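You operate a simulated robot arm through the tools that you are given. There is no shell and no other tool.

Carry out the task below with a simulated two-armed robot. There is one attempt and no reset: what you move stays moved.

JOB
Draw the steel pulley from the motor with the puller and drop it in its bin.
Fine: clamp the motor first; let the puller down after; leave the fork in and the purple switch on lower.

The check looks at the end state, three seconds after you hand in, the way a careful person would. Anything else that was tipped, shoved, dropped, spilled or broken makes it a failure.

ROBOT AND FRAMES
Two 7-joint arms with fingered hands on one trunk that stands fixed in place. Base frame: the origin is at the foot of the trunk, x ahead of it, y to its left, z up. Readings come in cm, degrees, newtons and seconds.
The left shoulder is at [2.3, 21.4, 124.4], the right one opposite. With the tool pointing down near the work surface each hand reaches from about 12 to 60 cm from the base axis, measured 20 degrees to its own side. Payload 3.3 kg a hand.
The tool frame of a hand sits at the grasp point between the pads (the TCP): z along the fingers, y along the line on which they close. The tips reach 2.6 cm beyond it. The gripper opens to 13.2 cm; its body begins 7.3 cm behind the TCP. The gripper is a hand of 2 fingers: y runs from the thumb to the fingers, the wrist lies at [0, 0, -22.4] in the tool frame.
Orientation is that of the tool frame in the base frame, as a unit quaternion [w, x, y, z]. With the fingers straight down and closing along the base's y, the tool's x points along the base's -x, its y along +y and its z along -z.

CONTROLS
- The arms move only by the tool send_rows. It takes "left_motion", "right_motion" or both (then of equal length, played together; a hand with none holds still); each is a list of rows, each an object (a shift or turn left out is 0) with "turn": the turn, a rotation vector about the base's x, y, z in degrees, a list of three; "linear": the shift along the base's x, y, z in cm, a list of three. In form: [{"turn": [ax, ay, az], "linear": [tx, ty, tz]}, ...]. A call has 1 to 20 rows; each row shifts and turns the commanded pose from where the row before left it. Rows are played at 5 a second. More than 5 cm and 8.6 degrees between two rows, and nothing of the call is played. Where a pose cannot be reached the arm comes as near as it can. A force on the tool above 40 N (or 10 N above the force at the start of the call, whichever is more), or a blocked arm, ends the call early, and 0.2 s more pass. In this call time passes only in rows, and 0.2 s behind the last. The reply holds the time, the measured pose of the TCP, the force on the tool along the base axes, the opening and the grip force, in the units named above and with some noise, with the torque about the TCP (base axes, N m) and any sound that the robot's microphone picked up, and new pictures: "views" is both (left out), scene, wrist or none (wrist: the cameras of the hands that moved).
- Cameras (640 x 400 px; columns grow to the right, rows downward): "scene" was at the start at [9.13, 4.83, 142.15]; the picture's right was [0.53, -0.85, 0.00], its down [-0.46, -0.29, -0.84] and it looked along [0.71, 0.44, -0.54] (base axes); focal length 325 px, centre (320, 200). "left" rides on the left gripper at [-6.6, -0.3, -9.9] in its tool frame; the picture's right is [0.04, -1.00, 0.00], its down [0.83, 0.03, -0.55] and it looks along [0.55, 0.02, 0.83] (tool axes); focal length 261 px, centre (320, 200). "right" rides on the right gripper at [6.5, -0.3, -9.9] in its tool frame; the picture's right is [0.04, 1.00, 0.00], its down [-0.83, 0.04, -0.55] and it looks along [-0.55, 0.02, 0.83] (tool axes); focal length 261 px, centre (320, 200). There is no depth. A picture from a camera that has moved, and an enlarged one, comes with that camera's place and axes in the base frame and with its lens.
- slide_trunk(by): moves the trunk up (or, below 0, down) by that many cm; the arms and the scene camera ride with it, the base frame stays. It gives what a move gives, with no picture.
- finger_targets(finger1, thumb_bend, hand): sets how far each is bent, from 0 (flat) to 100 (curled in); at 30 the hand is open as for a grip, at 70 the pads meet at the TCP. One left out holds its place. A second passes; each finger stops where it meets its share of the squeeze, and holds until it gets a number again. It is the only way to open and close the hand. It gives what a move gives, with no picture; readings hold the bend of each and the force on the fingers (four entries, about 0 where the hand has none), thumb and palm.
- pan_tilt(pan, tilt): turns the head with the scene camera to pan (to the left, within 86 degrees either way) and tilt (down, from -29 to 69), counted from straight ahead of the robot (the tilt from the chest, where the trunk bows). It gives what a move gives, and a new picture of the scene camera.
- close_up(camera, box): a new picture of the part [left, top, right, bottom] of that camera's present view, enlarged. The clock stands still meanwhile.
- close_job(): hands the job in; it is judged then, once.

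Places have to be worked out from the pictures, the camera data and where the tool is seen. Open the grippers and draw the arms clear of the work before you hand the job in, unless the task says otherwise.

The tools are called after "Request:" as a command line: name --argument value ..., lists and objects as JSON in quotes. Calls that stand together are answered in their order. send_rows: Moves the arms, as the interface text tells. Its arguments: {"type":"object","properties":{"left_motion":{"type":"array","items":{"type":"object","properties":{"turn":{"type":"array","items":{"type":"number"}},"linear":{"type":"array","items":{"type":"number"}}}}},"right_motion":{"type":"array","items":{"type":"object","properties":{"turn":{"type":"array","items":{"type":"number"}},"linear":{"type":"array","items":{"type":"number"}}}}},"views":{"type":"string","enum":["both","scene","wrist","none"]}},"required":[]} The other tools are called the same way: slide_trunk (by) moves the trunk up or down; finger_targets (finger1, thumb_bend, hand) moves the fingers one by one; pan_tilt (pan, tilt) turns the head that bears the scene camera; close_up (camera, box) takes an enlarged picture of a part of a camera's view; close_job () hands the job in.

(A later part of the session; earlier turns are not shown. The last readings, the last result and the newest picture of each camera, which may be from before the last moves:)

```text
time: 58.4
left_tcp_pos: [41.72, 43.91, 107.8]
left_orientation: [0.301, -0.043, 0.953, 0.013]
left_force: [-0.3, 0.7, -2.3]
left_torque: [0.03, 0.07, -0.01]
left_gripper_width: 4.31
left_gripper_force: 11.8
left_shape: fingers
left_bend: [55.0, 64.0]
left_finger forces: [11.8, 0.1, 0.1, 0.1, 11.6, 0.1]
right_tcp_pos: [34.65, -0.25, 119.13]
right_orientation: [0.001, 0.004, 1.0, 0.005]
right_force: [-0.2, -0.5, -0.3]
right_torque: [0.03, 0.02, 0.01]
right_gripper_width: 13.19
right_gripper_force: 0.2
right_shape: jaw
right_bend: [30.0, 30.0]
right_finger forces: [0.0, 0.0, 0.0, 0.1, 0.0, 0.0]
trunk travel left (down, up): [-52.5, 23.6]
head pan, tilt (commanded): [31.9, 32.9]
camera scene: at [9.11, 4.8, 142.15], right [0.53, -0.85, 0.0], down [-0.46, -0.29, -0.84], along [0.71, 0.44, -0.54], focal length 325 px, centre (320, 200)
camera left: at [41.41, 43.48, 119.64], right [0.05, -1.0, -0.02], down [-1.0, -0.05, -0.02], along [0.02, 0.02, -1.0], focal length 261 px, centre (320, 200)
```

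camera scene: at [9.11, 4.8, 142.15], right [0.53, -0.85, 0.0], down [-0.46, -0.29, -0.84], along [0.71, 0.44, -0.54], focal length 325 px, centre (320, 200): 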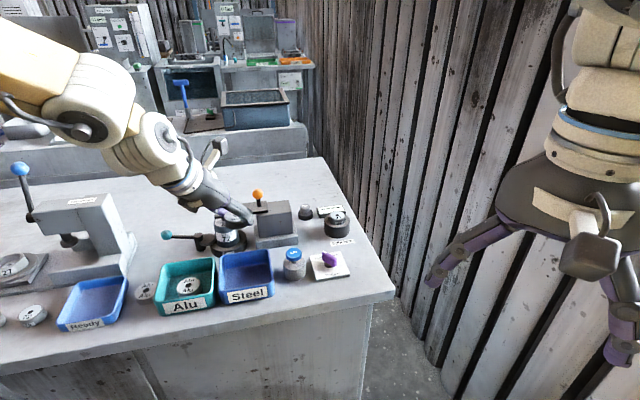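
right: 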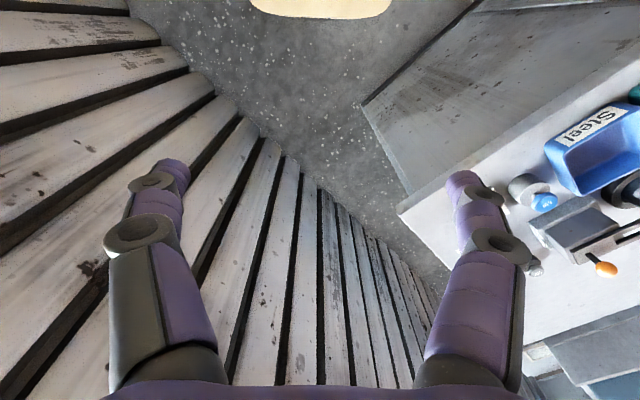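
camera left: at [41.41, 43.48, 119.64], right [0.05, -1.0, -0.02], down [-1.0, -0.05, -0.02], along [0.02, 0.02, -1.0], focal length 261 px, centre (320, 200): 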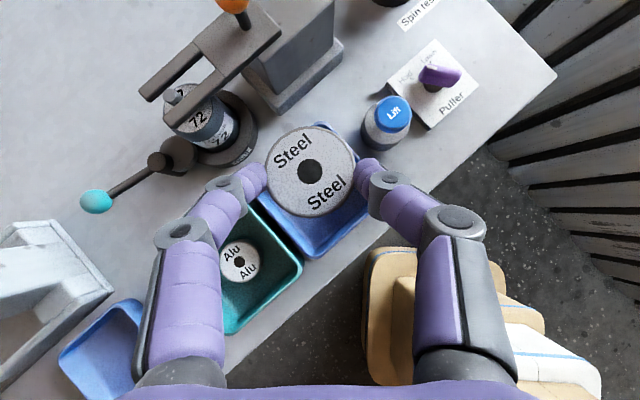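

The pulley hangs centred over the Steel bin and the bare motor shaft stays behind in its clamp. I lower toward the rim.

Request:
send_rows --left_motion '[{"linear": [0, 0.2, -3]}, {"linear": [0, 0, -3]}, {"linear": [0, 0, -3]}, {"linear": [0, 0, -2.2]}]' --views "both"

Request:
close_up --camera "scene" --box '[190, 210, 310, 310]'

```text
time: 59.4
left_tcp_pos: [41.78, 44.36, 96.61]
left_orientation: [0.3, -0.042, 0.953, 0.013]
left_force: [0.4, 1.0, -2.6]
left_torque: [-0.03, 0.07, 0.0]
left_gripper_width: 4.32
left_gripper_force: 12.0
left_shape: fingers
left_bend: [55.0, 64.0]
left_finger forces: [11.7, 0.0, 0.0, 0.0, 11.6, 0.0]
right_tcp_pos: [34.78, -0.18, 119.01]
right_orientation: [0.0, 0.004, 1.0, 0.005]
right_force: [-0.1, -0.3, -0.7]
right_torque: [0.0, -0.03, 0.0]
right_gripper_width: 13.18
right_gripper_force: 0.0
right_shape: jaw
right_bend: [30.0, 30.0]
right_finger forces: [0.0, 0.0, 0.0, 0.0, 0.0, 0.0]
trunk travel left (down, up): [-52.5, 23.6]
head pan, tilt (commanded): [31.9, 32.9]
camera scene: at [9.16, 4.86, 142.14], right [0.53, -0.85, 0.0], down [-0.46, -0.29, -0.84], along [0.71, 0.44, -0.54], focal length 325 px, centre (320, 200)
camera left: at [41.45, 43.9, 108.48], right [0.06, -1.0, -0.02], down [-1.0, -0.05, -0.02], along [0.02, 0.02, -1.0], focal length 261 px, centre (320, 200)
```

scene: 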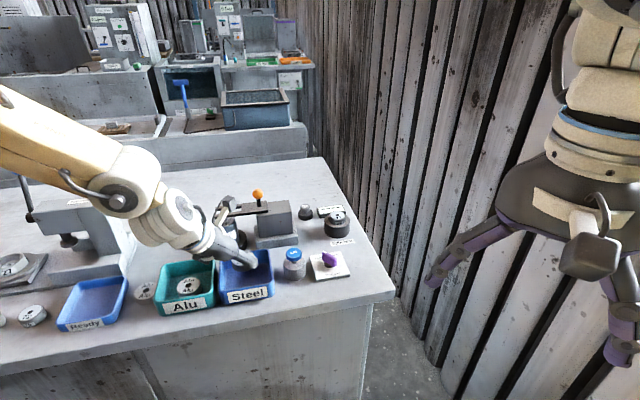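
left: 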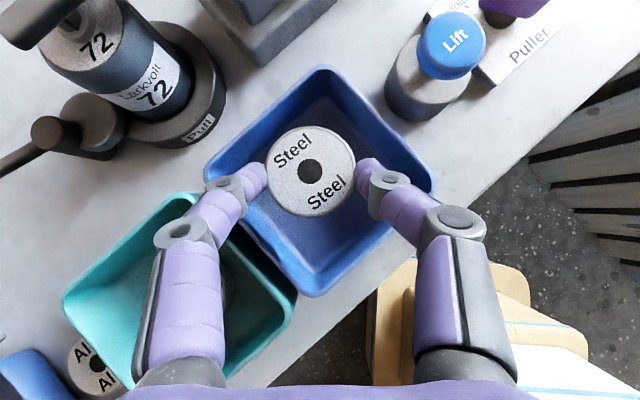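

```text
4.00 times, centred on (250, 260) of scene
camera zoom: at [9.16, 4.86, 142.14], right [0.53, -0.85, 0.0], down [-0.46, -0.29, -0.84], along [0.71, 0.44, -0.54], focal length 1299 px, centre (600, -40)
```

zoom: 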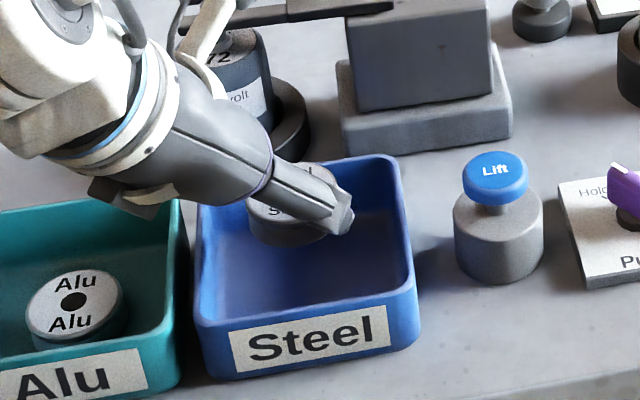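

Finger 1 runs close to the bin's left corner, so I shift slightly right and forward to keep clear of the rim and lower another 1.3 cm.

Request:
send_rows --left_motion '[{"linear": [0.7, -0.4, 0]}, {"linear": [0, 0, -0.7]}, {"linear": [0, 0, -0.7]}]' --views "wrist"

Request:
close_up --camera "scene" --box '[190, 210, 310, 310]'

```text
time: 60.2
left_tcp_pos: [42.62, 43.82, 95.12]
left_orientation: [0.301, -0.042, 0.953, 0.012]
left_force: [0.6, -0.1, -2.6]
left_torque: [-0.01, 0.02, 0.0]
left_gripper_width: 4.3
left_gripper_force: 12.0
left_shape: fingers
left_bend: [55.0, 64.0]
left_finger forces: [11.7, 0.0, 0.0, 0.0, 11.5, 0.0]
right_tcp_pos: [34.84, -0.22, 119.12]
right_orientation: [0.0, 0.005, 1.0, 0.005]
right_force: [0.6, -0.1, -0.5]
right_torque: [-0.01, 0.0, 0.01]
right_gripper_width: 13.21
right_gripper_force: 0.1
right_shape: jaw
right_bend: [30.0, 30.0]
right_finger forces: [0.0, 0.0, 0.0, 0.0, 0.0, 0.0]
trunk travel left (down, up): [-52.5, 23.6]
head pan, tilt (commanded): [31.9, 32.9]
camera left: at [42.29, 43.47, 107.06], right [0.05, -1.0, -0.02], down [-1.0, -0.05, -0.02], along [0.02, 0.02, -1.0], focal length 261 px, centre (320, 200)
```

left: 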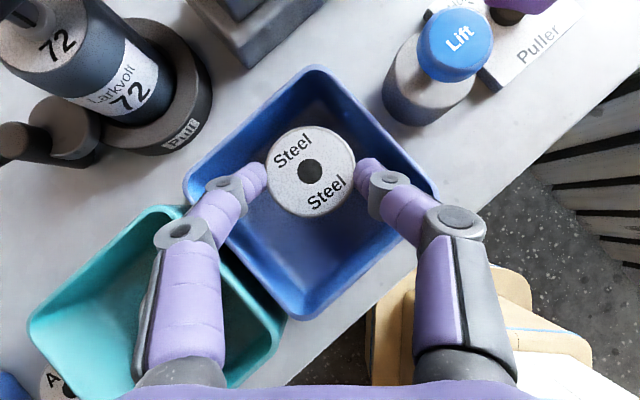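

```text
4.00 times, centred on (250, 260) of scene
camera zoom: at [9.19, 4.84, 142.14], right [0.53, -0.85, 0.0], down [-0.46, -0.29, -0.84], along [0.71, 0.44, -0.54], focal length 1299 px, centre (600, -40)
```

zoom: 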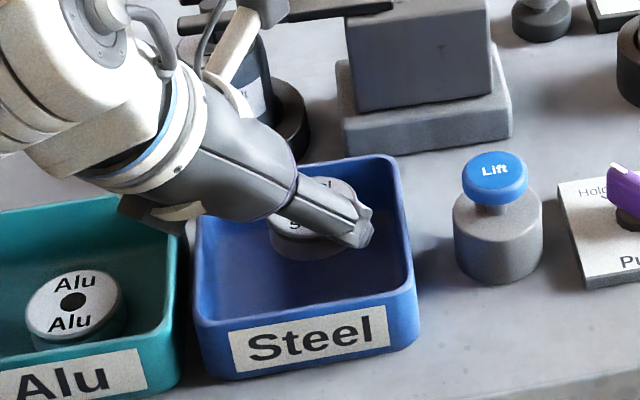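

There is still over a centimetre of room above the rim at the crossing points. I lower 0.9 cm more.

Request:
send_rows --left_motion '[{"linear": [0, 0, -0.5]}, {"linear": [0, 0, -0.4]}]' --views "wrist"

```text
time: 60.8
left_tcp_pos: [42.43, 43.93, 94.32]
left_orientation: [0.3, -0.042, 0.953, 0.014]
left_force: [0.0, 0.9, -1.5]
left_torque: [0.0, 0.04, -0.05]
left_gripper_width: 4.3
left_gripper_force: 11.7
left_shape: fingers
left_bend: [55.0, 64.0]
left_finger forces: [11.8, 0.1, 0.0, 0.0, 11.6, 0.1]
right_tcp_pos: [34.76, -0.2, 119.0]
right_orientation: [0.0, 0.003, 1.0, 0.005]
right_force: [-0.6, -0.2, -0.7]
right_torque: [0.03, 0.02, -0.05]
right_gripper_width: 13.18
right_gripper_force: 0.1
right_shape: jaw
right_bend: [30.0, 30.0]
right_finger forces: [0.0, 0.0, 0.0, 0.1, 0.0, 0.0]
trunk travel left (down, up): [-52.5, 23.6]
head pan, tilt (commanded): [31.9, 32.9]
camera left: at [42.17, 43.51, 106.12], right [0.05, -1.0, -0.02], down [-1.0, -0.05, -0.02], along [0.02, 0.02, -1.0], focal length 261 px, centre (320, 200)
```

left: 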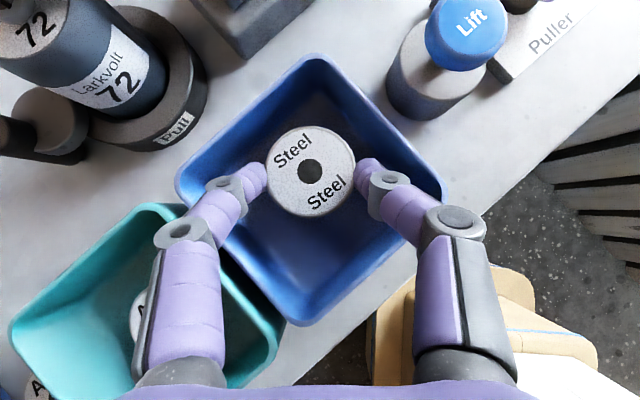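

Everything still hangs free inside the rim. I release the pulley, opening mostly the thumb, which has more room.

Request:
finger_targets --hand "left" --thumb_bend 53 --finger1 52

Request:
send_rows --left_motion '[{"linear": [0, 0, 0.8]}, {"linear": [0, 0, 1.5]}, {"linear": [0, 0, 3]}]' --views "both"

Request:
close_up --camera "scene" --box '[190, 210, 310, 310]'

```text
time: 61.8
left_tcp_pos: [42.5, 43.84, 94.21]
left_orientation: [0.3, -0.042, 0.953, 0.013]
left_force: [0.6, 0.6, 0.2]
left_torque: [0.02, 0.0, -0.03]
left_gripper_width: 5.74
left_gripper_force: 0.0
left_shape: fingers
left_bend: [52.0, 53.0]
left_finger forces: [0.0, 0.0, 0.0, 0.0, 0.0, 0.0]
right_tcp_pos: [34.79, -0.28, 119.13]
right_orientation: [0.0, 0.004, 1.0, 0.005]
right_force: [0.5, 0.5, 0.4]
right_torque: [0.01, 0.01, -0.01]
right_gripper_width: 13.17
right_gripper_force: 0.1
right_shape: jaw
right_bend: [30.0, 30.0]
right_finger forces: [0.1, 0.0, 0.1, 0.0, 0.0, 0.0]
trunk travel left (down, up): [-52.5, 23.6]
head pan, tilt (commanded): [31.9, 32.9]
```

```text
time: 62.6
left_tcp_pos: [42.31, 43.95, 99.74]
left_orientation: [0.301, -0.042, 0.953, 0.012]
left_force: [-0.6, -0.2, 0.4]
left_torque: [-0.03, 0.02, -0.04]
left_gripper_width: 5.79
left_gripper_force: 0.0
left_shape: fingers
left_bend: [52.0, 53.0]
left_finger forces: [0.1, 0.0, 0.1, 0.0, 0.0, 0.0]
right_tcp_pos: [34.75, -0.23, 119.03]
right_orientation: [0.001, 0.003, 1.0, 0.005]
right_force: [-0.1, 0.4, 0.0]
right_torque: [0.01, 0.0, 0.04]
right_gripper_width: 13.2
right_gripper_force: 0.1
right_shape: jaw
right_bend: [30.0, 30.0]
right_finger forces: [0.1, 0.1, 0.0, 0.1, 0.1, 0.0]
trunk travel left (down, up): [-52.5, 23.6]
head pan, tilt (commanded): [31.9, 32.9]
camera scene: at [9.07, 4.79, 142.16], right [0.53, -0.85, 0.0], down [-0.46, -0.29, -0.84], along [0.71, 0.44, -0.54], focal length 325 px, centre (320, 200)
camera left: at [42.05, 43.54, 111.55], right [0.06, -1.0, -0.02], down [-1.0, -0.05, -0.02], along [0.02, 0.02, -1.0], focal length 261 px, centre (320, 200)
```

scene: 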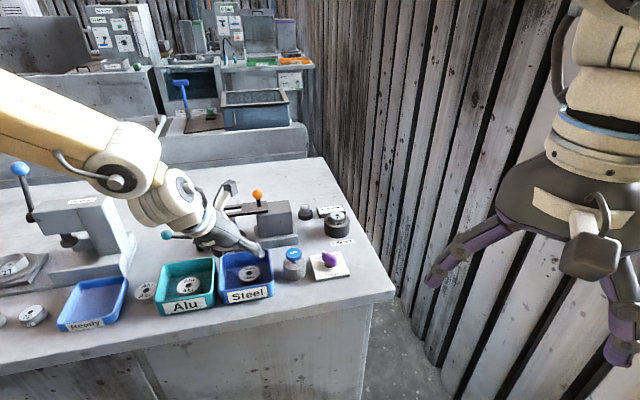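
left: 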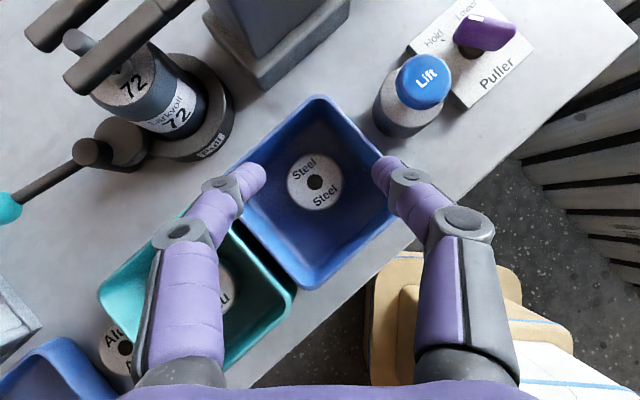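

```text
4.00 times, centred on (250, 260) of scene
camera zoom: at [9.07, 4.79, 142.16], right [0.53, -0.85, 0.0], down [-0.46, -0.29, -0.84], along [0.71, 0.44, -0.54], focal length 1299 px, centre (600, -40)
```

zoom: 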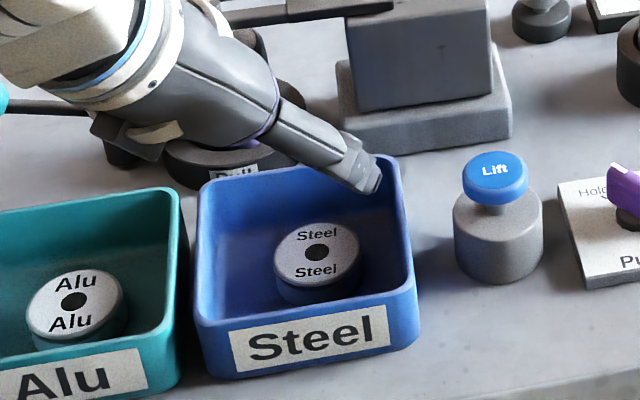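

The steel pulley lies flat in the Steel bin. Next is the purple switch near [56.7, 31.7]: its handle points along +y (Hold), so I'll straddle it and turn it about 80° clockwise; I move above it with the hand yawed to about 50°.

Request:
send_rows --left_motion '[{"linear": [0, 0, 4]}, {"linear": [2.3, -2.1, 1], "turn": [0, 0, 7.5]}, {"linear": [2.3, -2.1, 0], "turn": [0, 0, 7.5]}, {"linear": [2.3, -2.1, 0], "turn": [0, 0, 7.5]}, {"linear": [2.3, -2.1, 0], "turn": [0, 0, 7.5]}, {"linear": [2.3, -2.1, 0], "turn": [0, 0, 7.5]}, {"linear": [2.3, -2.1, 0], "turn": [0, 0, 7.5]}]' --views "both"

```text
time: 64.2
left_tcp_pos: [50.83, 40.46, 104.35]
left_orientation: [0.272, -0.403, 0.865, 0.12]
left_force: [0.4, 0.3, 0.3]
left_torque: [-0.01, 0.05, -0.02]
left_gripper_width: 5.8
left_gripper_force: 0.1
left_shape: fingers
left_bend: [52.0, 53.0]
left_finger forces: [0.0, 0.0, 0.0, 0.0, 0.1, 0.0]
left hand out of reach, approached as far as the arm can: row 6, 7
right_tcp_pos: [34.78, -0.21, 118.95]
right_orientation: [0.0, 0.005, 1.0, 0.005]
right_force: [0.2, 0.1, -0.2]
right_torque: [-0.02, -0.01, 0.01]
right_gripper_width: 13.22
right_gripper_force: 0.1
right_shape: jaw
right_bend: [30.0, 30.0]
right_finger forces: [0.0, 0.1, 0.1, 0.1, 0.0, 0.0]
trunk travel left (down, up): [-52.5, 23.6]
head pan, tilt (commanded): [31.9, 32.9]
camera scene: at [9.22, 4.84, 142.14], right [0.53, -0.85, 0.0], down [-0.46, -0.29, -0.84], along [0.71, 0.44, -0.54], focal length 325 px, centre (320, 200)
camera left: at [50.78, 39.99, 116.22], right [0.74, -0.67, -0.01], down [-0.67, -0.74, -0.02], along [0.01, 0.02, -1.0], focal length 261 px, centre (320, 200)
```

scene: 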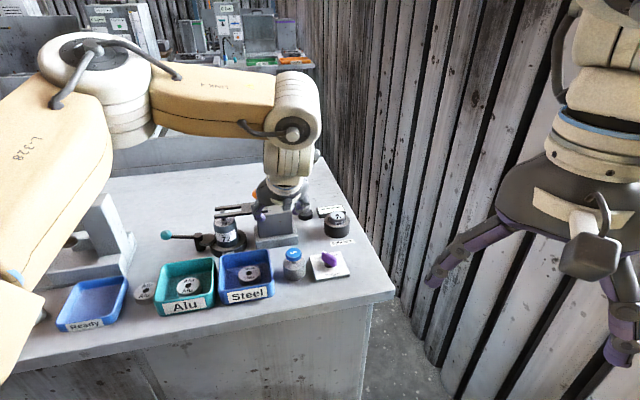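
left: 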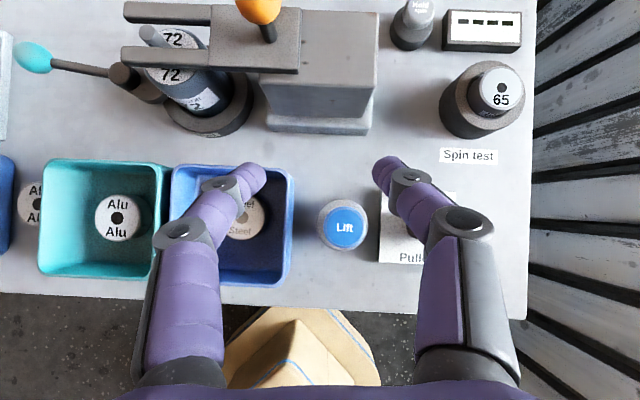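

That yaw is out of reach on this side, so I change the plan: keep the hand straight (azimuth 0°), use the thumb as a post behind the handle's tail end and draw it toward the robot, which turns the switch clockwise to Lower. I pre-shape and move above the switch.

Request:
finger_targets --hand "left" --thumb_bend 60 --finger1 45

Request:
send_rows --left_motion '[{"linear": [0, 0, 1], "turn": [0, 0, -7]}, {"linear": [1.2, -1, 0], "turn": [0, 0, -7]}, {"linear": [1.2, -1.3, 0], "turn": [0, 0, -7]}, {"linear": [1.3, -1.3, 0], "turn": [0, 0, -7]}, {"linear": [1.3, -1.3, 0], "turn": [0, 0, -7]}, {"linear": [1.3, -1.3, 0], "turn": [0, 0, -7]}, {"linear": [1.2, -1.3, 0], "turn": [0, 0, -7]}]' --views "both"

```text
time: 65.2
left_tcp_pos: [50.78, 40.31, 104.42]
left_orientation: [0.274, -0.402, 0.866, 0.12]
left_force: [0.2, -0.1, -0.8]
left_torque: [0.03, -0.02, 0.01]
left_gripper_width: 5.8
left_gripper_force: 0.1
left_shape: fingers
left_bend: [45.0, 60.0]
left_finger forces: [0.1, 0.0, 0.0, 0.0, 0.0, 0.0]
right_tcp_pos: [34.79, -0.21, 119.01]
right_orientation: [0.0, 0.003, 1.0, 0.004]
right_force: [0.1, -0.3, -0.3]
right_torque: [-0.03, 0.01, -0.01]
right_gripper_width: 13.18
right_gripper_force: 0.0
right_shape: jaw
right_bend: [30.0, 30.0]
right_finger forces: [0.0, 0.1, 0.0, 0.0, 0.0, 0.0]
trunk travel left (down, up): [-52.5, 23.6]
head pan, tilt (commanded): [31.9, 32.9]
```

```text
time: 66.8
left_tcp_pos: [58.5, 33.09, 105.5]
left_orientation: [0.302, -0.008, 0.953, 0.004]
left_force: [-0.4, -0.1, 0.2]
left_torque: [0.03, 0.01, 0.0]
left_gripper_width: 5.84
left_gripper_force: 0.1
left_shape: fingers
left_bend: [45.0, 60.0]
left_finger forces: [0.0, 0.1, 0.1, 0.0, 0.0, 0.0]
right_tcp_pos: [34.81, -0.12, 118.97]
right_orientation: [0.0, 0.004, 1.0, 0.005]
right_force: [0.4, 0.6, 0.4]
right_torque: [0.02, 0.02, 0.03]
right_gripper_width: 13.19
right_gripper_force: 0.1
right_shape: jaw
right_bend: [30.0, 30.0]
right_finger forces: [0.1, 0.1, 0.0, 0.1, 0.0, 0.1]
trunk travel left (down, up): [-52.5, 23.6]
head pan, tilt (commanded): [31.9, 32.9]
camera scene: at [9.15, 4.84, 142.15], right [0.53, -0.85, 0.0], down [-0.46, -0.29, -0.84], along [0.71, 0.44, -0.54], focal length 325 px, centre (320, 200)
camera left: at [58.19, 32.75, 117.34], right [-0.02, -1.0, -0.02], down [-1.0, 0.02, -0.02], along [0.02, 0.02, -1.0], focal length 261 px, centre (320, 200)
```

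scene: 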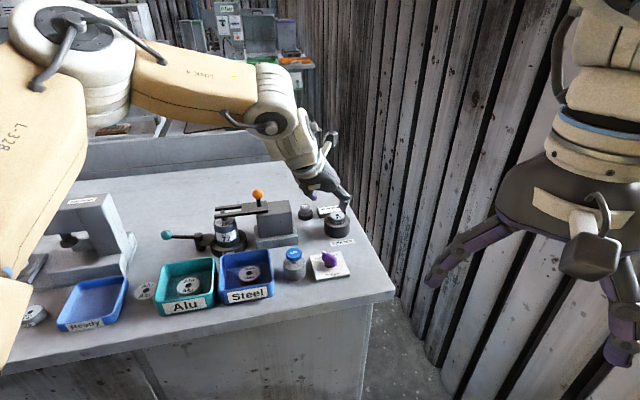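
left: 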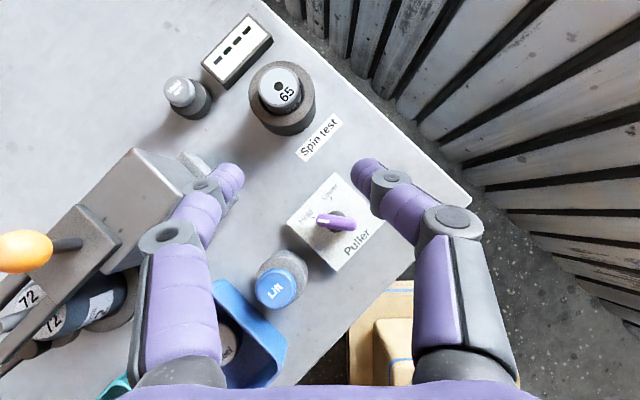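

Reached without trouble. I enlarge the switch, seen now from straight above.

Request:
close_up --camera "left" --box '[270, 150, 430, 280]'

```text
3.08 times, centred on (350, 215) of left
camera zoom: at [58.19, 32.75, 117.34], right [-0.02, -1.0, -0.02], down [-1.0, 0.02, -0.02], along [0.02, 0.02, -1.0], focal length 802 px, centre (228, 154)
```

zoom: 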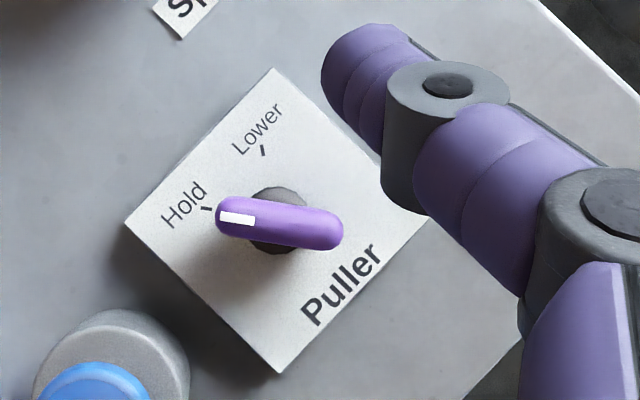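

The switch axis is at about [56.5, 31.66], the handle 4 cm long, and Lower lies 67° clockwise from Hold. To keep finger 1 away from the Lift button I yaw the hand a further 25° clockwise while hovering.

Request:
send_rows --left_motion '[{"linear": [0.3, 0, 0], "turn": [0, 0, -8]}, {"linear": [0.4, 0, -1], "turn": [0, 0, -8]}, {"linear": [0.4, 0, -2], "turn": [0, 0, -8]}]' --views "both"

```text
time: 67.6
left_tcp_pos: [59.49, 33.18, 102.37]
left_orientation: [0.294, 0.191, 0.934, -0.061]
left_force: [-0.1, 0.3, -0.1]
left_torque: [0.02, -0.02, 0.01]
left_gripper_width: 5.79
left_gripper_force: 0.0
left_shape: fingers
left_bend: [45.0, 60.0]
left_finger forces: [0.0, 0.0, 0.1, 0.1, 0.0, 0.0]
right_tcp_pos: [34.74, -0.11, 119.06]
right_orientation: [0.0, 0.004, 1.0, 0.004]
right_force: [-0.4, 0.5, 0.0]
right_torque: [-0.01, -0.01, 0.03]
right_gripper_width: 13.2
right_gripper_force: 0.0
right_shape: jaw
right_bend: [30.0, 30.0]
right_finger forces: [0.0, 0.0, 0.1, 0.1, 0.0, 0.0]
trunk travel left (down, up): [-52.5, 23.6]
head pan, tilt (commanded): [31.9, 32.9]
camera scene: at [9.18, 4.89, 142.14], right [0.53, -0.85, 0.0], down [-0.46, -0.29, -0.84], along [0.71, 0.44, -0.54], focal length 325 px, centre (320, 200)
camera left: at [59.13, 32.9, 114.3], right [-0.42, -0.91, -0.02], down [-0.91, 0.42, -0.02], along [0.03, 0.01, -1.0], focal length 261 px, centre (320, 200)
```

scene: 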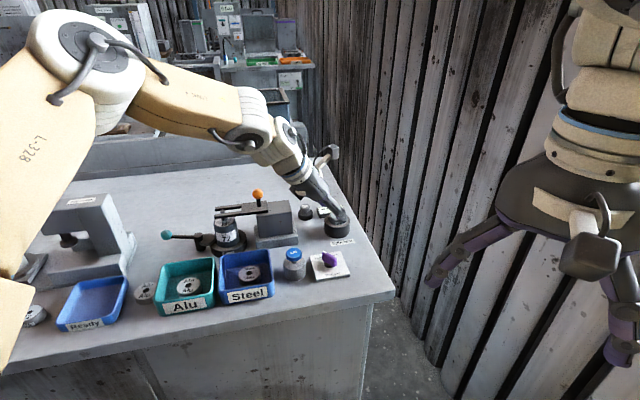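
left: 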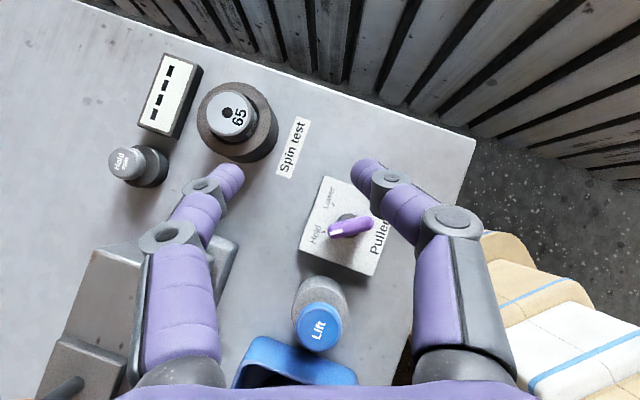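

Thumb is beyond the handle's tail side and finger 1 lies between the spin-test ring and fork block. I lower in stages, watching clearances.

Request:
send_rows --left_motion '[{"linear": [0, -0.2, -2.5]}, {"linear": [0, 0, -2.5]}]' --views "wrist"

```text
time: 68.2
left_tcp_pos: [59.3, 33.04, 97.48]
left_orientation: [0.295, 0.189, 0.935, -0.06]
left_force: [-1.1, -0.5, -0.6]
left_torque: [0.0, -0.03, 0.02]
left_gripper_width: 5.83
left_gripper_force: 0.0
left_shape: fingers
left_bend: [45.0, 60.0]
left_finger forces: [0.1, 0.0, 0.1, 0.0, 0.0, 0.0]
right_tcp_pos: [34.68, -0.07, 119.11]
right_orientation: [0.0, 0.003, 1.0, 0.004]
right_force: [0.5, 0.2, 0.1]
right_torque: [0.01, 0.03, 0.0]
right_gripper_width: 13.21
right_gripper_force: 0.0
right_shape: jaw
right_bend: [30.0, 30.0]
right_finger forces: [0.1, 0.0, 0.1, 0.0, 0.1, 0.0]
trunk travel left (down, up): [-52.5, 23.6]
head pan, tilt (commanded): [31.9, 32.9]
camera left: at [58.89, 32.82, 109.33], right [-0.42, -0.91, -0.02], down [-0.91, 0.42, -0.03], along [0.03, 0.01, -1.0], focal length 261 px, centre (320, 200)
```

left: 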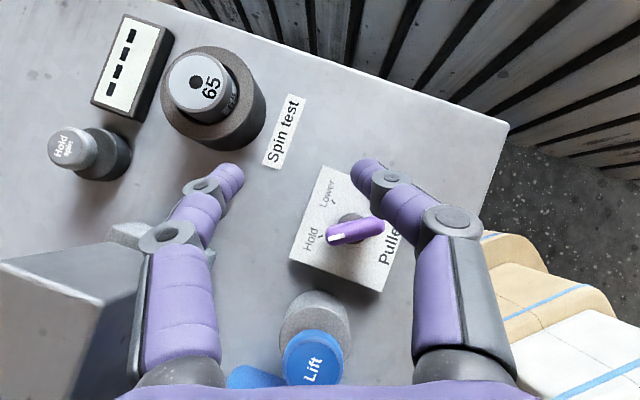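

Plenty of room at the block and ring. I shift 0.6 cm further forward so the thumb comes down clear of the handle, then lower to switch height.

Request:
send_rows --left_motion '[{"linear": [0.6, -0.2, 0]}, {"linear": [0, 0, -2]}, {"linear": [0, 0, -1.5]}, {"linear": [0, 0, -1]}]' --views "both"

Request:
close_up --camera "scene" --box '[275, 200, 375, 290]'

```text
time: 69.2
left_tcp_pos: [57.33, 33.51, 94.91]
left_orientation: [0.295, 0.19, 0.935, -0.061]
left_force: [0.1, 0.7, -0.4]
left_torque: [0.02, 0.01, -0.01]
left_gripper_width: 5.82
left_gripper_force: 0.1
left_shape: fingers
left_bend: [45.0, 60.0]
left_finger forces: [0.1, 0.0, 0.1, 0.0, 0.1, 0.0]
left hand out of reach, approached as far as the arm can: row 1, 2, 3, 4
right_tcp_pos: [34.73, -0.14, 119.05]
right_orientation: [0.001, 0.004, 1.0, 0.005]
right_force: [-0.6, 0.1, 0.3]
right_torque: [0.01, -0.02, 0.01]
right_gripper_width: 13.19
right_gripper_force: 0.0
right_shape: jaw
right_bend: [30.0, 30.0]
right_finger forces: [0.0, 0.0, 0.0, 0.0, 0.0, 0.1]
trunk travel left (down, up): [-52.5, 23.6]
head pan, tilt (commanded): [31.9, 32.9]
camera scene: at [9.14, 4.84, 142.15], right [0.53, -0.85, 0.0], down [-0.46, -0.29, -0.84], along [0.71, 0.44, -0.54], focal length 325 px, centre (320, 200)
camera left: at [57.0, 33.23, 106.8], right [-0.42, -0.91, -0.02], down [-0.91, 0.42, -0.02], along [0.03, 0.01, -1.0], focal length 261 px, centre (320, 200)
```

scene: 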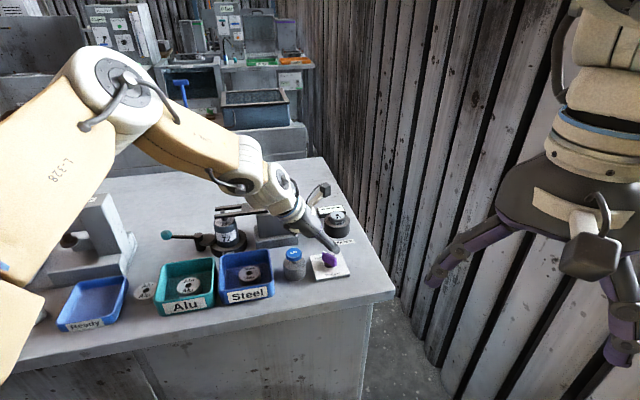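
left: 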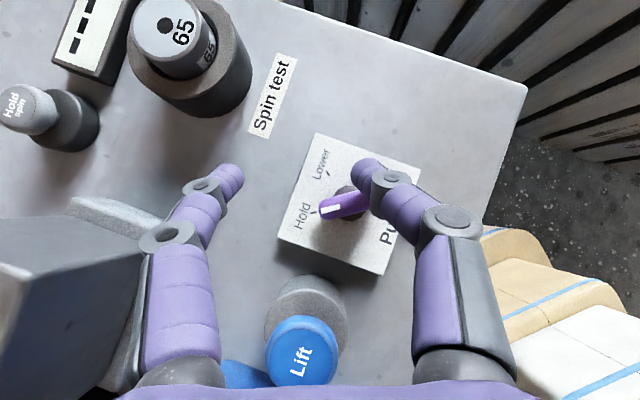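

```text
4.44 times, centred on (325, 245) of scene
camera zoom: at [9.14, 4.84, 142.15], right [0.53, -0.85, 0.0], down [-0.46, -0.29, -0.84], along [0.71, 0.44, -0.54], focal length 1444 px, centre (298, 0)
```

zoom: 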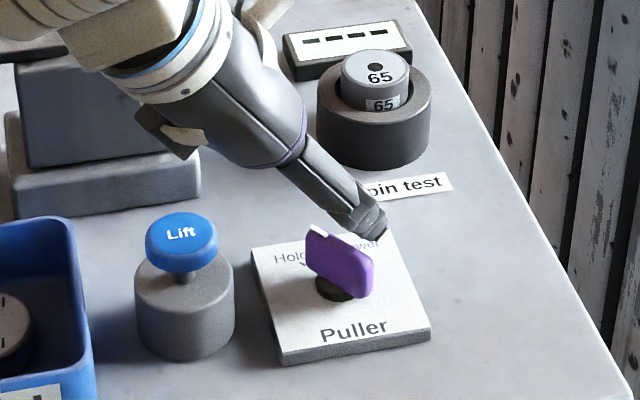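

That outer position is out of reach at this height, and the hand slid back without touching anything. Better: approach from the right, with finger 1 held straight as the post and the hand body right of the switch, which needs less reach; I rise, re-shape and move there.

Request:
send_rows --left_motion '[{"linear": [0, 0, 3]}, {"linear": [0, 0, 4]}, {"linear": [0, -3, 1], "turn": [0, 0, 8]}, {"linear": [0.2, -4, 0], "turn": [0, 0, 8]}, {"linear": [0.4, -4, 0], "turn": [0, 0, 8]}]' --views "none"

Request:
finger_targets --hand "left" --thumb_bend 50 --finger1 30

Request:
send_rows --left_motion '[{"linear": [0, 0, 0]}]' --views "both"

```text
time: 70.4
left_tcp_pos: [54.78, 26.47, 104.62]
left_orientation: [0.301, -0.01, 0.953, 0.002]
left_force: [-1.1, 0.9, -0.1]
left_torque: [0.01, 0.01, 0.02]
left_gripper_width: 5.79
left_gripper_force: 0.0
left_shape: fingers
left_bend: [45.0, 60.0]
left_finger forces: [0.0, 0.0, 0.0, 0.0, 0.0, 0.0]
left hand out of reach, approached as far as the arm can: row 4, 5
right_tcp_pos: [34.78, -0.27, 119.13]
right_orientation: [0.001, 0.003, 1.0, 0.006]
right_force: [0.6, -0.4, 0.4]
right_torque: [0.0, -0.02, 0.01]
right_gripper_width: 13.2
right_gripper_force: 0.0
right_shape: jaw
right_bend: [30.0, 30.0]
right_finger forces: [0.0, 0.1, 0.0, 0.1, 0.1, 0.1]
trunk travel left (down, up): [-52.5, 23.6]
head pan, tilt (commanded): [31.9, 32.9]
```

```text
time: 71.4
left_tcp_pos: [54.8, 26.46, 104.56]
left_orientation: [0.301, -0.009, 0.954, 0.001]
left_force: [-0.6, 0.4, -0.7]
left_torque: [0.0, -0.01, 0.01]
left_gripper_width: 9.96
left_gripper_force: 0.1
left_shape: fingers
left_bend: [30.0, 50.0]
left_finger forces: [0.0, 0.1, 0.0, 0.1, 0.0, 0.1]
right_tcp_pos: [34.72, -0.22, 118.95]
right_orientation: [0.0, 0.004, 1.0, 0.004]
right_force: [-0.2, 0.3, 0.3]
right_torque: [0.03, 0.0, 0.01]
right_gripper_width: 13.2
right_gripper_force: 0.1
right_shape: jaw
right_bend: [30.0, 30.0]
right_finger forces: [0.0, 0.1, 0.1, 0.0, 0.0, 0.0]
trunk travel left (down, up): [-52.5, 23.6]
head pan, tilt (commanded): [31.9, 32.9]
```

```text
time: 71.8
left_tcp_pos: [54.79, 26.44, 104.51]
left_orientation: [0.301, -0.009, 0.954, 0.001]
left_force: [1.2, 0.4, 0.3]
left_torque: [0.0, 0.0, 0.02]
left_gripper_width: 9.96
left_gripper_force: 0.1
left_shape: fingers
left_bend: [30.0, 50.0]
left_finger forces: [0.0, 0.0, 0.1, 0.1, 0.0, 0.1]
right_tcp_pos: [34.78, -0.22, 119.05]
right_orientation: [0.0, 0.004, 1.0, 0.004]
right_force: [-0.1, -0.6, 0.5]
right_torque: [0.0, 0.0, 0.01]
right_gripper_width: 13.2
right_gripper_force: 0.2
right_shape: jaw
right_bend: [30.0, 30.0]
right_finger forces: [0.0, 0.1, 0.1, 0.0, 0.0, 0.0]
trunk travel left (down, up): [-52.5, 23.6]
head pan, tilt (commanded): [31.9, 32.9]
camera scene: at [9.14, 4.83, 142.15], right [0.53, -0.85, 0.0], down [-0.46, -0.29, -0.84], along [0.71, 0.44, -0.54], focal length 325 px, centre (320, 200)
camera left: at [54.47, 26.02, 116.42], right [-0.02, -1.0, -0.02], down [-1.0, 0.02, -0.03], along [0.03, 0.02, -1.0], focal length 261 px, centre (320, 200)
```

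scene: 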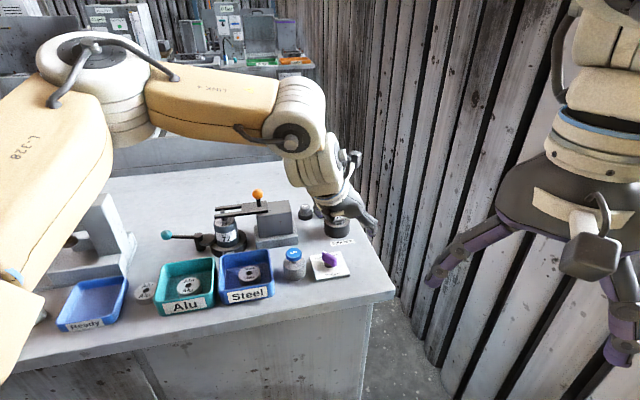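
left: 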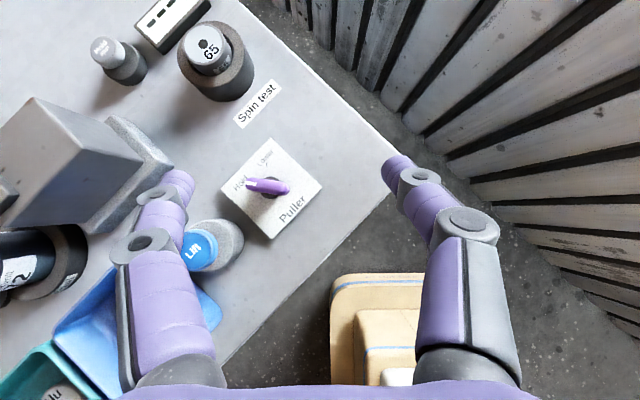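

Moving right is out of reach for this arm posture (it stopped at y≈26). I go back to the thumb-post plan with a milder yaw (about -18°), and will lower the trunk a few cm to gain reach at switch height.

Request:
finger_targets --hand "left" --thumb_bend 60 --finger1 42

Request:
send_rows --left_motion '[{"linear": [0.5, 2.2, 0.5], "turn": [0, 0, -4.5]}, {"linear": [1, 2.2, 0], "turn": [0, 0, -4.5]}, {"linear": [1, 2, 0], "turn": [0, 0, -4.5]}, {"linear": [1, 0, 0], "turn": [0, 0, -4.5]}]' --views "wrist"

```text
time: 72.8
left_tcp_pos: [54.79, 26.33, 104.52]
left_orientation: [0.3, -0.009, 0.954, 0.002]
left_force: [1.4, -0.4, 0.3]
left_torque: [0.01, 0.0, 0.02]
left_gripper_width: 6.38
left_gripper_force: 0.0
left_shape: fingers
left_bend: [42.0, 60.0]
left_finger forces: [0.0, 0.0, 0.0, 0.0, 0.0, 0.0]
right_tcp_pos: [34.98, -0.27, 119.08]
right_orientation: [0.0, 0.004, 1.0, 0.005]
right_force: [-0.1, 0.2, -0.3]
right_torque: [0.01, -0.01, 0.0]
right_gripper_width: 13.21
right_gripper_force: 0.0
right_shape: jaw
right_bend: [30.0, 30.0]
right_finger forces: [0.0, 0.1, 0.0, 0.0, 0.0, 0.0]
trunk travel left (down, up): [-52.5, 23.6]
head pan, tilt (commanded): [31.9, 32.9]
```

```text
time: 73.8
left_tcp_pos: [58.3, 32.94, 104.86]
left_orientation: [0.297, 0.141, 0.943, -0.045]
left_force: [0.1, 0.0, 0.0]
left_torque: [0.0, 0.0, 0.02]
left_gripper_width: 6.36
left_gripper_force: 0.1
left_shape: fingers
left_bend: [42.0, 60.0]
left_finger forces: [0.0, 0.1, 0.0, 0.0, 0.0, 0.1]
right_tcp_pos: [34.82, -0.25, 118.99]
right_orientation: [0.0, 0.004, 1.0, 0.006]
right_force: [-0.3, 0.0, -0.1]
right_torque: [0.04, 0.0, 0.0]
right_gripper_width: 13.19
right_gripper_force: 0.0
right_shape: jaw
right_bend: [30.0, 30.0]
right_finger forces: [0.0, 0.1, 0.0, 0.0, 0.1, 0.0]
trunk travel left (down, up): [-52.5, 23.6]
head pan, tilt (commanded): [31.9, 32.9]
camera left: at [57.99, 32.61, 116.64], right [-0.32, -0.95, -0.02], down [-0.95, 0.33, -0.02], along [0.03, 0.01, -1.0], focal length 261 px, centre (320, 200)
```

left: 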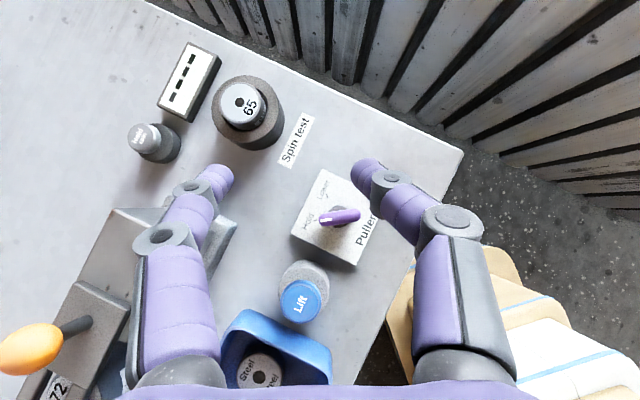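

In position over the switch at [58.3, 32.9, 104.9]. I lower the trunk by 6 cm; the hand rides down to about z = 99, still well above everything beneath it.

Request:
slide_trunk --by -6

Request:
send_rows --left_motion '[{"linear": [0.2, -0.1, -1.5]}, {"linear": [0, 0, -1.5]}]' --views "both"

```text
time: 74.8
left_tcp_pos: [58.35, 32.91, 98.72]
left_orientation: [0.298, 0.141, 0.943, -0.045]
left_force: [0.2, 0.0, 0.4]
left_torque: [-0.02, 0.02, 0.01]
left_gripper_width: 6.37
left_gripper_force: 0.0
left_shape: fingers
left_bend: [42.0, 60.0]
left_finger forces: [0.0, 0.0, 0.0, 0.0, 0.0, 0.0]
right_tcp_pos: [34.71, -0.14, 112.98]
right_orientation: [0.0, 0.003, 1.0, 0.004]
right_force: [-0.6, -0.3, -0.3]
right_torque: [-0.01, -0.02, 0.0]
right_gripper_width: 13.17
right_gripper_force: 0.1
right_shape: jaw
right_bend: [30.0, 30.0]
right_finger forces: [0.0, 0.0, 0.0, 0.0, 0.0, 0.1]
trunk travel left (down, up): [-46.5, 29.6]
head pan, tilt (commanded): [31.9, 32.9]
```

```text
time: 75.4
left_tcp_pos: [58.66, 32.56, 95.62]
left_orientation: [0.298, 0.14, 0.943, -0.044]
left_force: [-0.3, 0.8, 0.1]
left_torque: [0.01, 0.0, 0.01]
left_gripper_width: 6.38
left_gripper_force: 0.1
left_shape: fingers
left_bend: [42.0, 60.0]
left_finger forces: [0.1, 0.1, 0.1, 0.0, 0.0, 0.1]
right_tcp_pos: [34.68, -0.21, 113.02]
right_orientation: [0.0, 0.002, 1.0, 0.004]
right_force: [-0.5, 0.0, -0.4]
right_torque: [0.0, -0.05, 0.0]
right_gripper_width: 13.18
right_gripper_force: 0.0
right_shape: jaw
right_bend: [30.0, 30.0]
right_finger forces: [0.0, 0.0, 0.1, 0.0, 0.1, 0.0]
trunk travel left (down, up): [-46.5, 29.6]
head pan, tilt (commanded): [31.9, 32.9]
camera scene: at [9.59, 4.84, 136.13], right [0.53, -0.85, 0.0], down [-0.46, -0.29, -0.84], along [0.71, 0.44, -0.54], focal length 325 px, centre (320, 200)
camera left: at [58.21, 32.33, 107.6], right [-0.32, -0.95, -0.02], down [-0.95, 0.32, -0.03], along [0.03, 0.01, -1.0], focal length 261 px, centre (320, 200)
```

scene: 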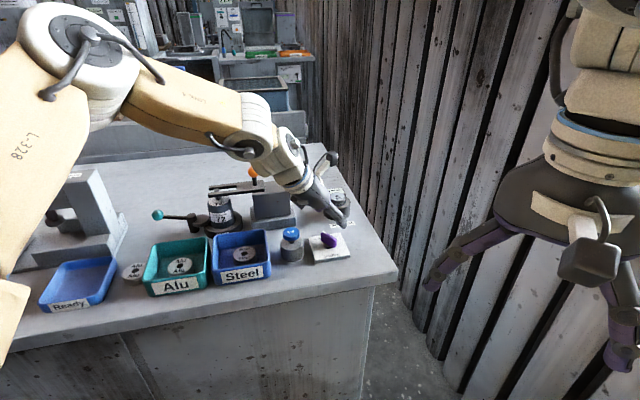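
left: 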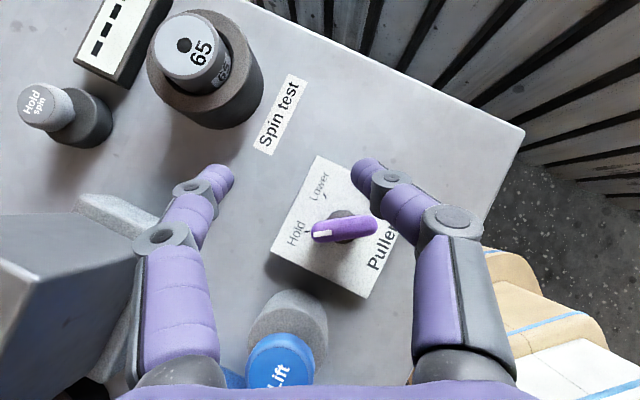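

Everything is within reach now. I edge 0.4 cm forward and go down to switch height.

Request:
send_rows --left_motion '[{"linear": [0.4, -0.1, 0]}, {"linear": [0, 0, -1.2]}, {"linear": [0, 0, -1.2]}, {"linear": [0, 0, -0.8]}]' --views "both"

Request:
close_up --camera "left" --box '[240, 130, 480, 300]'

Request:
close_up --camera "scene" --box '[265, 180, 375, 270]'

```text
time: 76.4
left_tcp_pos: [59.0, 32.46, 92.46]
left_orientation: [0.298, 0.14, 0.943, -0.044]
left_force: [0.4, 0.7, 0.1]
left_torque: [0.04, 0.0, 0.01]
left_gripper_width: 6.38
left_gripper_force: 0.2
left_shape: fingers
left_bend: [42.0, 60.0]
left_finger forces: [0.0, 0.0, 0.0, 0.0, 0.0, 0.0]
right_tcp_pos: [34.63, -0.07, 112.99]
right_orientation: [0.0, 0.003, 1.0, 0.003]
right_force: [-0.3, -0.5, 0.4]
right_torque: [-0.03, -0.02, -0.02]
right_gripper_width: 13.21
right_gripper_force: 0.0
right_shape: jaw
right_bend: [30.0, 30.0]
right_finger forces: [0.0, 0.0, 0.1, 0.1, 0.0, 0.1]
trunk travel left (down, up): [-46.5, 29.6]
head pan, tilt (commanded): [31.9, 32.9]
camera scene: at [9.59, 4.84, 136.13], right [0.53, -0.85, 0.0], down [-0.46, -0.29, -0.84], along [0.71, 0.44, -0.54], focal length 325 px, centre (320, 200)
camera left: at [58.66, 32.18, 104.43], right [-0.32, -0.95, -0.02], down [-0.95, 0.32, -0.02], along [0.03, 0.01, -1.0], focal length 261 px, centre (320, 200)
```

scene: 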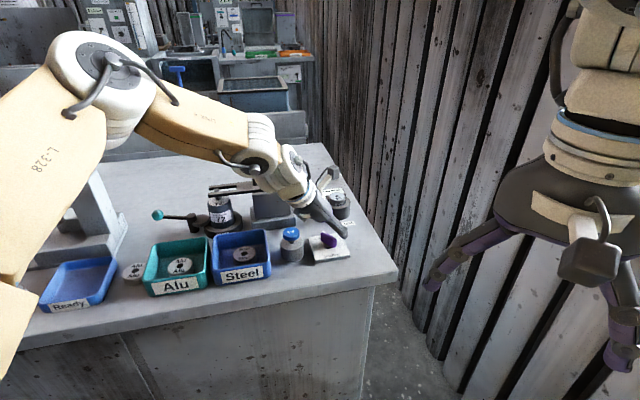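
left: 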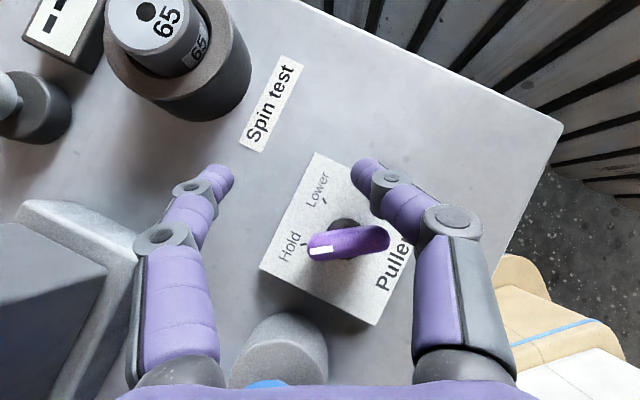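

```text
2.35 times, centred on (360, 215) of left
camera zoom: at [58.66, 32.18, 104.43], right [-0.32, -0.95, -0.02], down [-0.95, 0.32, -0.02], along [0.03, 0.01, -1.0], focal length 613 px, centre (226, 165)
```

zoom: 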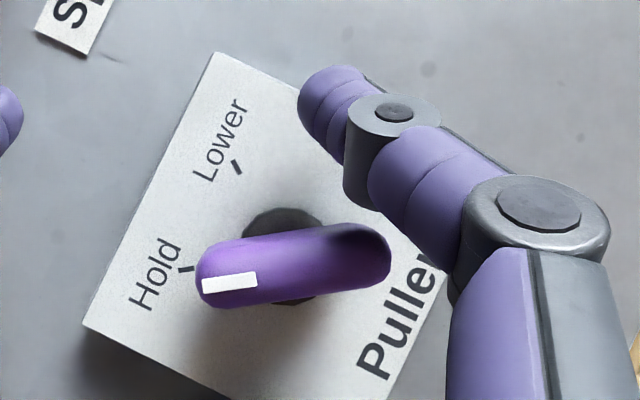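

```text
4.44 times, centred on (320, 225) of scene
camera zoom: at [9.59, 4.84, 136.13], right [0.53, -0.85, 0.0], down [-0.46, -0.29, -0.84], along [0.71, 0.44, -0.54], focal length 1444 px, centre (320, 89)
```

zoom: 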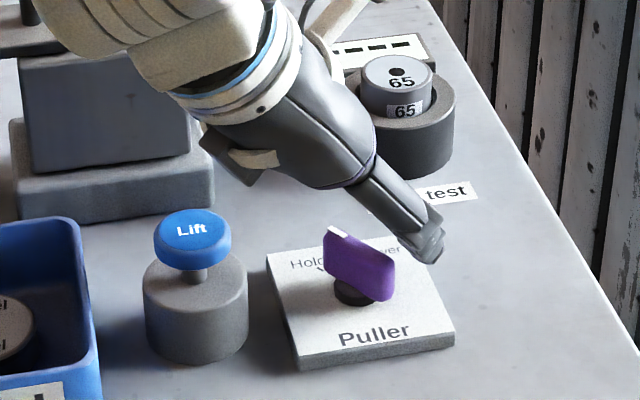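

The thumb hangs just beyond the handle's tail with a small gap, tips below the handle's top. I draw it toward the robot in small steps to turn the switch clockwise.

Request:
send_rows --left_motion '[{"linear": [-0.6, 0.1, 0]}, {"linear": [-0.6, 0.1, 0]}, {"linear": [-0.6, -0.1, 0]}]' --views "none"

Request:
close_up --camera "left" --box '[200, 130, 480, 330]'

```text
time: 77.2
left_tcp_pos: [57.29, 32.76, 92.64]
left_orientation: [0.297, 0.14, 0.944, -0.044]
left_force: [0.7, 0.4, 1.4]
left_torque: [0.01, -0.03, 0.06]
left_gripper_width: 6.36
left_gripper_force: 0.4
left_shape: fingers
left_bend: [42.0, 60.0]
left_finger forces: [0.0, 0.0, 0.1, 0.0, 1.1, 0.0]
right_tcp_pos: [34.78, -0.14, 112.97]
right_orientation: [0.0, 0.003, 1.0, 0.005]
right_force: [1.2, 0.1, 0.7]
right_torque: [0.0, 0.02, -0.01]
right_gripper_width: 13.15
right_gripper_force: 0.1
right_shape: jaw
right_bend: [30.0, 30.0]
right_finger forces: [0.0, 0.0, 0.0, 0.0, 0.0, 0.0]
trunk travel left (down, up): [-46.5, 29.6]
head pan, tilt (commanded): [31.9, 32.9]
```

```text
2.00 times, centred on (340, 230) of left
camera zoom: at [56.89, 32.37, 104.49], right [-0.32, -0.95, -0.02], down [-0.95, 0.32, -0.02], along [0.03, 0.01, -1.0], focal length 521 px, centre (280, 140)
```

zoom: 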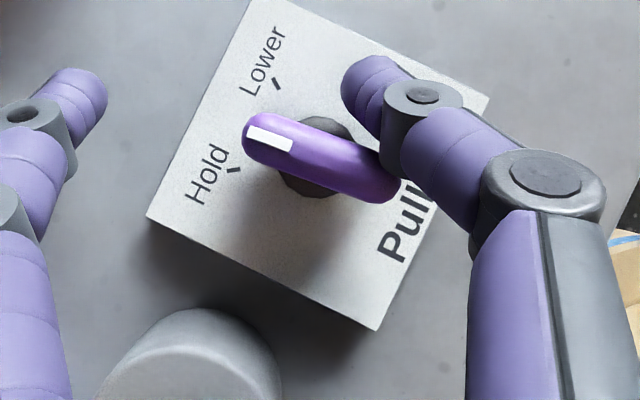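

The handle has turned about 35° with hardly any force. I continue along the arc.

Request:
send_rows --left_motion '[{"linear": [-0.6, -0.15, 0]}, {"linear": [-0.5, 0, 0]}]' --views "none"

Request:
close_up --camera "left" --box '[160, 130, 480, 330]'

Request:
close_up --camera "scene" --box '[265, 180, 375, 270]'

```text
time: 77.8
left_tcp_pos: [56.16, 32.39, 92.72]
left_orientation: [0.297, 0.141, 0.943, -0.045]
left_force: [0.7, -0.5, 0.7]
left_torque: [-0.04, 0.03, 0.04]
left_gripper_width: 6.36
left_gripper_force: 0.3
left_shape: fingers
left_bend: [42.0, 60.0]
left_finger forces: [0.0, 0.0, 0.0, 0.0, 0.8, 0.0]
right_tcp_pos: [34.77, -0.04, 112.99]
right_orientation: [-0.001, 0.004, 1.0, 0.005]
right_force: [0.9, -0.3, 0.2]
right_torque: [0.0, 0.0, 0.01]
right_gripper_width: 13.18
right_gripper_force: 0.2
right_shape: jaw
right_bend: [30.0, 30.0]
right_finger forces: [0.0, 0.0, 0.0, 0.0, 0.0, 0.1]
trunk travel left (down, up): [-46.5, 29.6]
head pan, tilt (commanded): [31.9, 32.9]
```

```text
2.00 times, centred on (320, 230) of left
camera zoom: at [55.85, 32.14, 104.54], right [-0.32, -0.95, -0.02], down [-0.95, 0.32, -0.02], along [0.03, 0.01, -1.0], focal length 521 px, centre (320, 140)
```

zoom: 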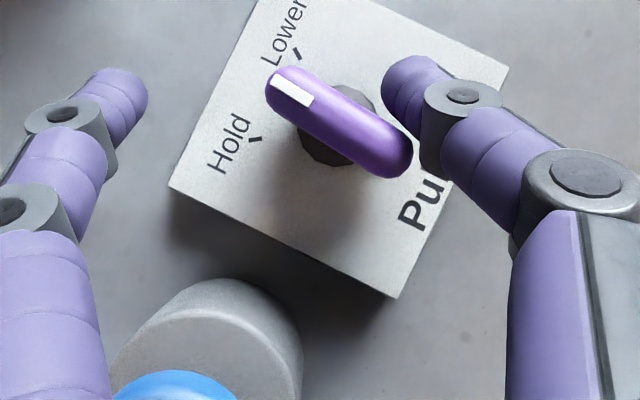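

```text
4.44 times, centred on (320, 225) of scene
camera zoom: at [9.59, 4.82, 136.13], right [0.53, -0.85, 0.0], down [-0.46, -0.29, -0.84], along [0.71, 0.44, -0.54], focal length 1444 px, centre (320, 89)
```

zoom: 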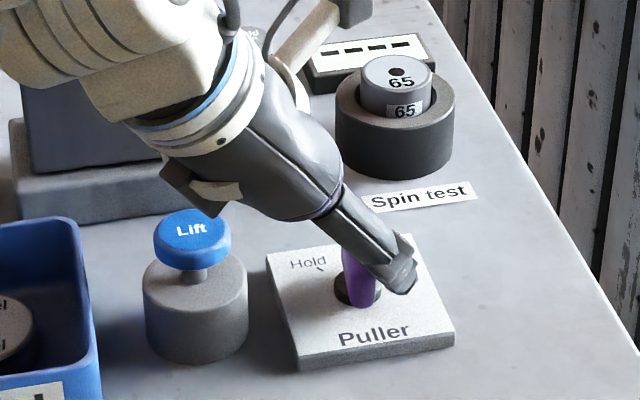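

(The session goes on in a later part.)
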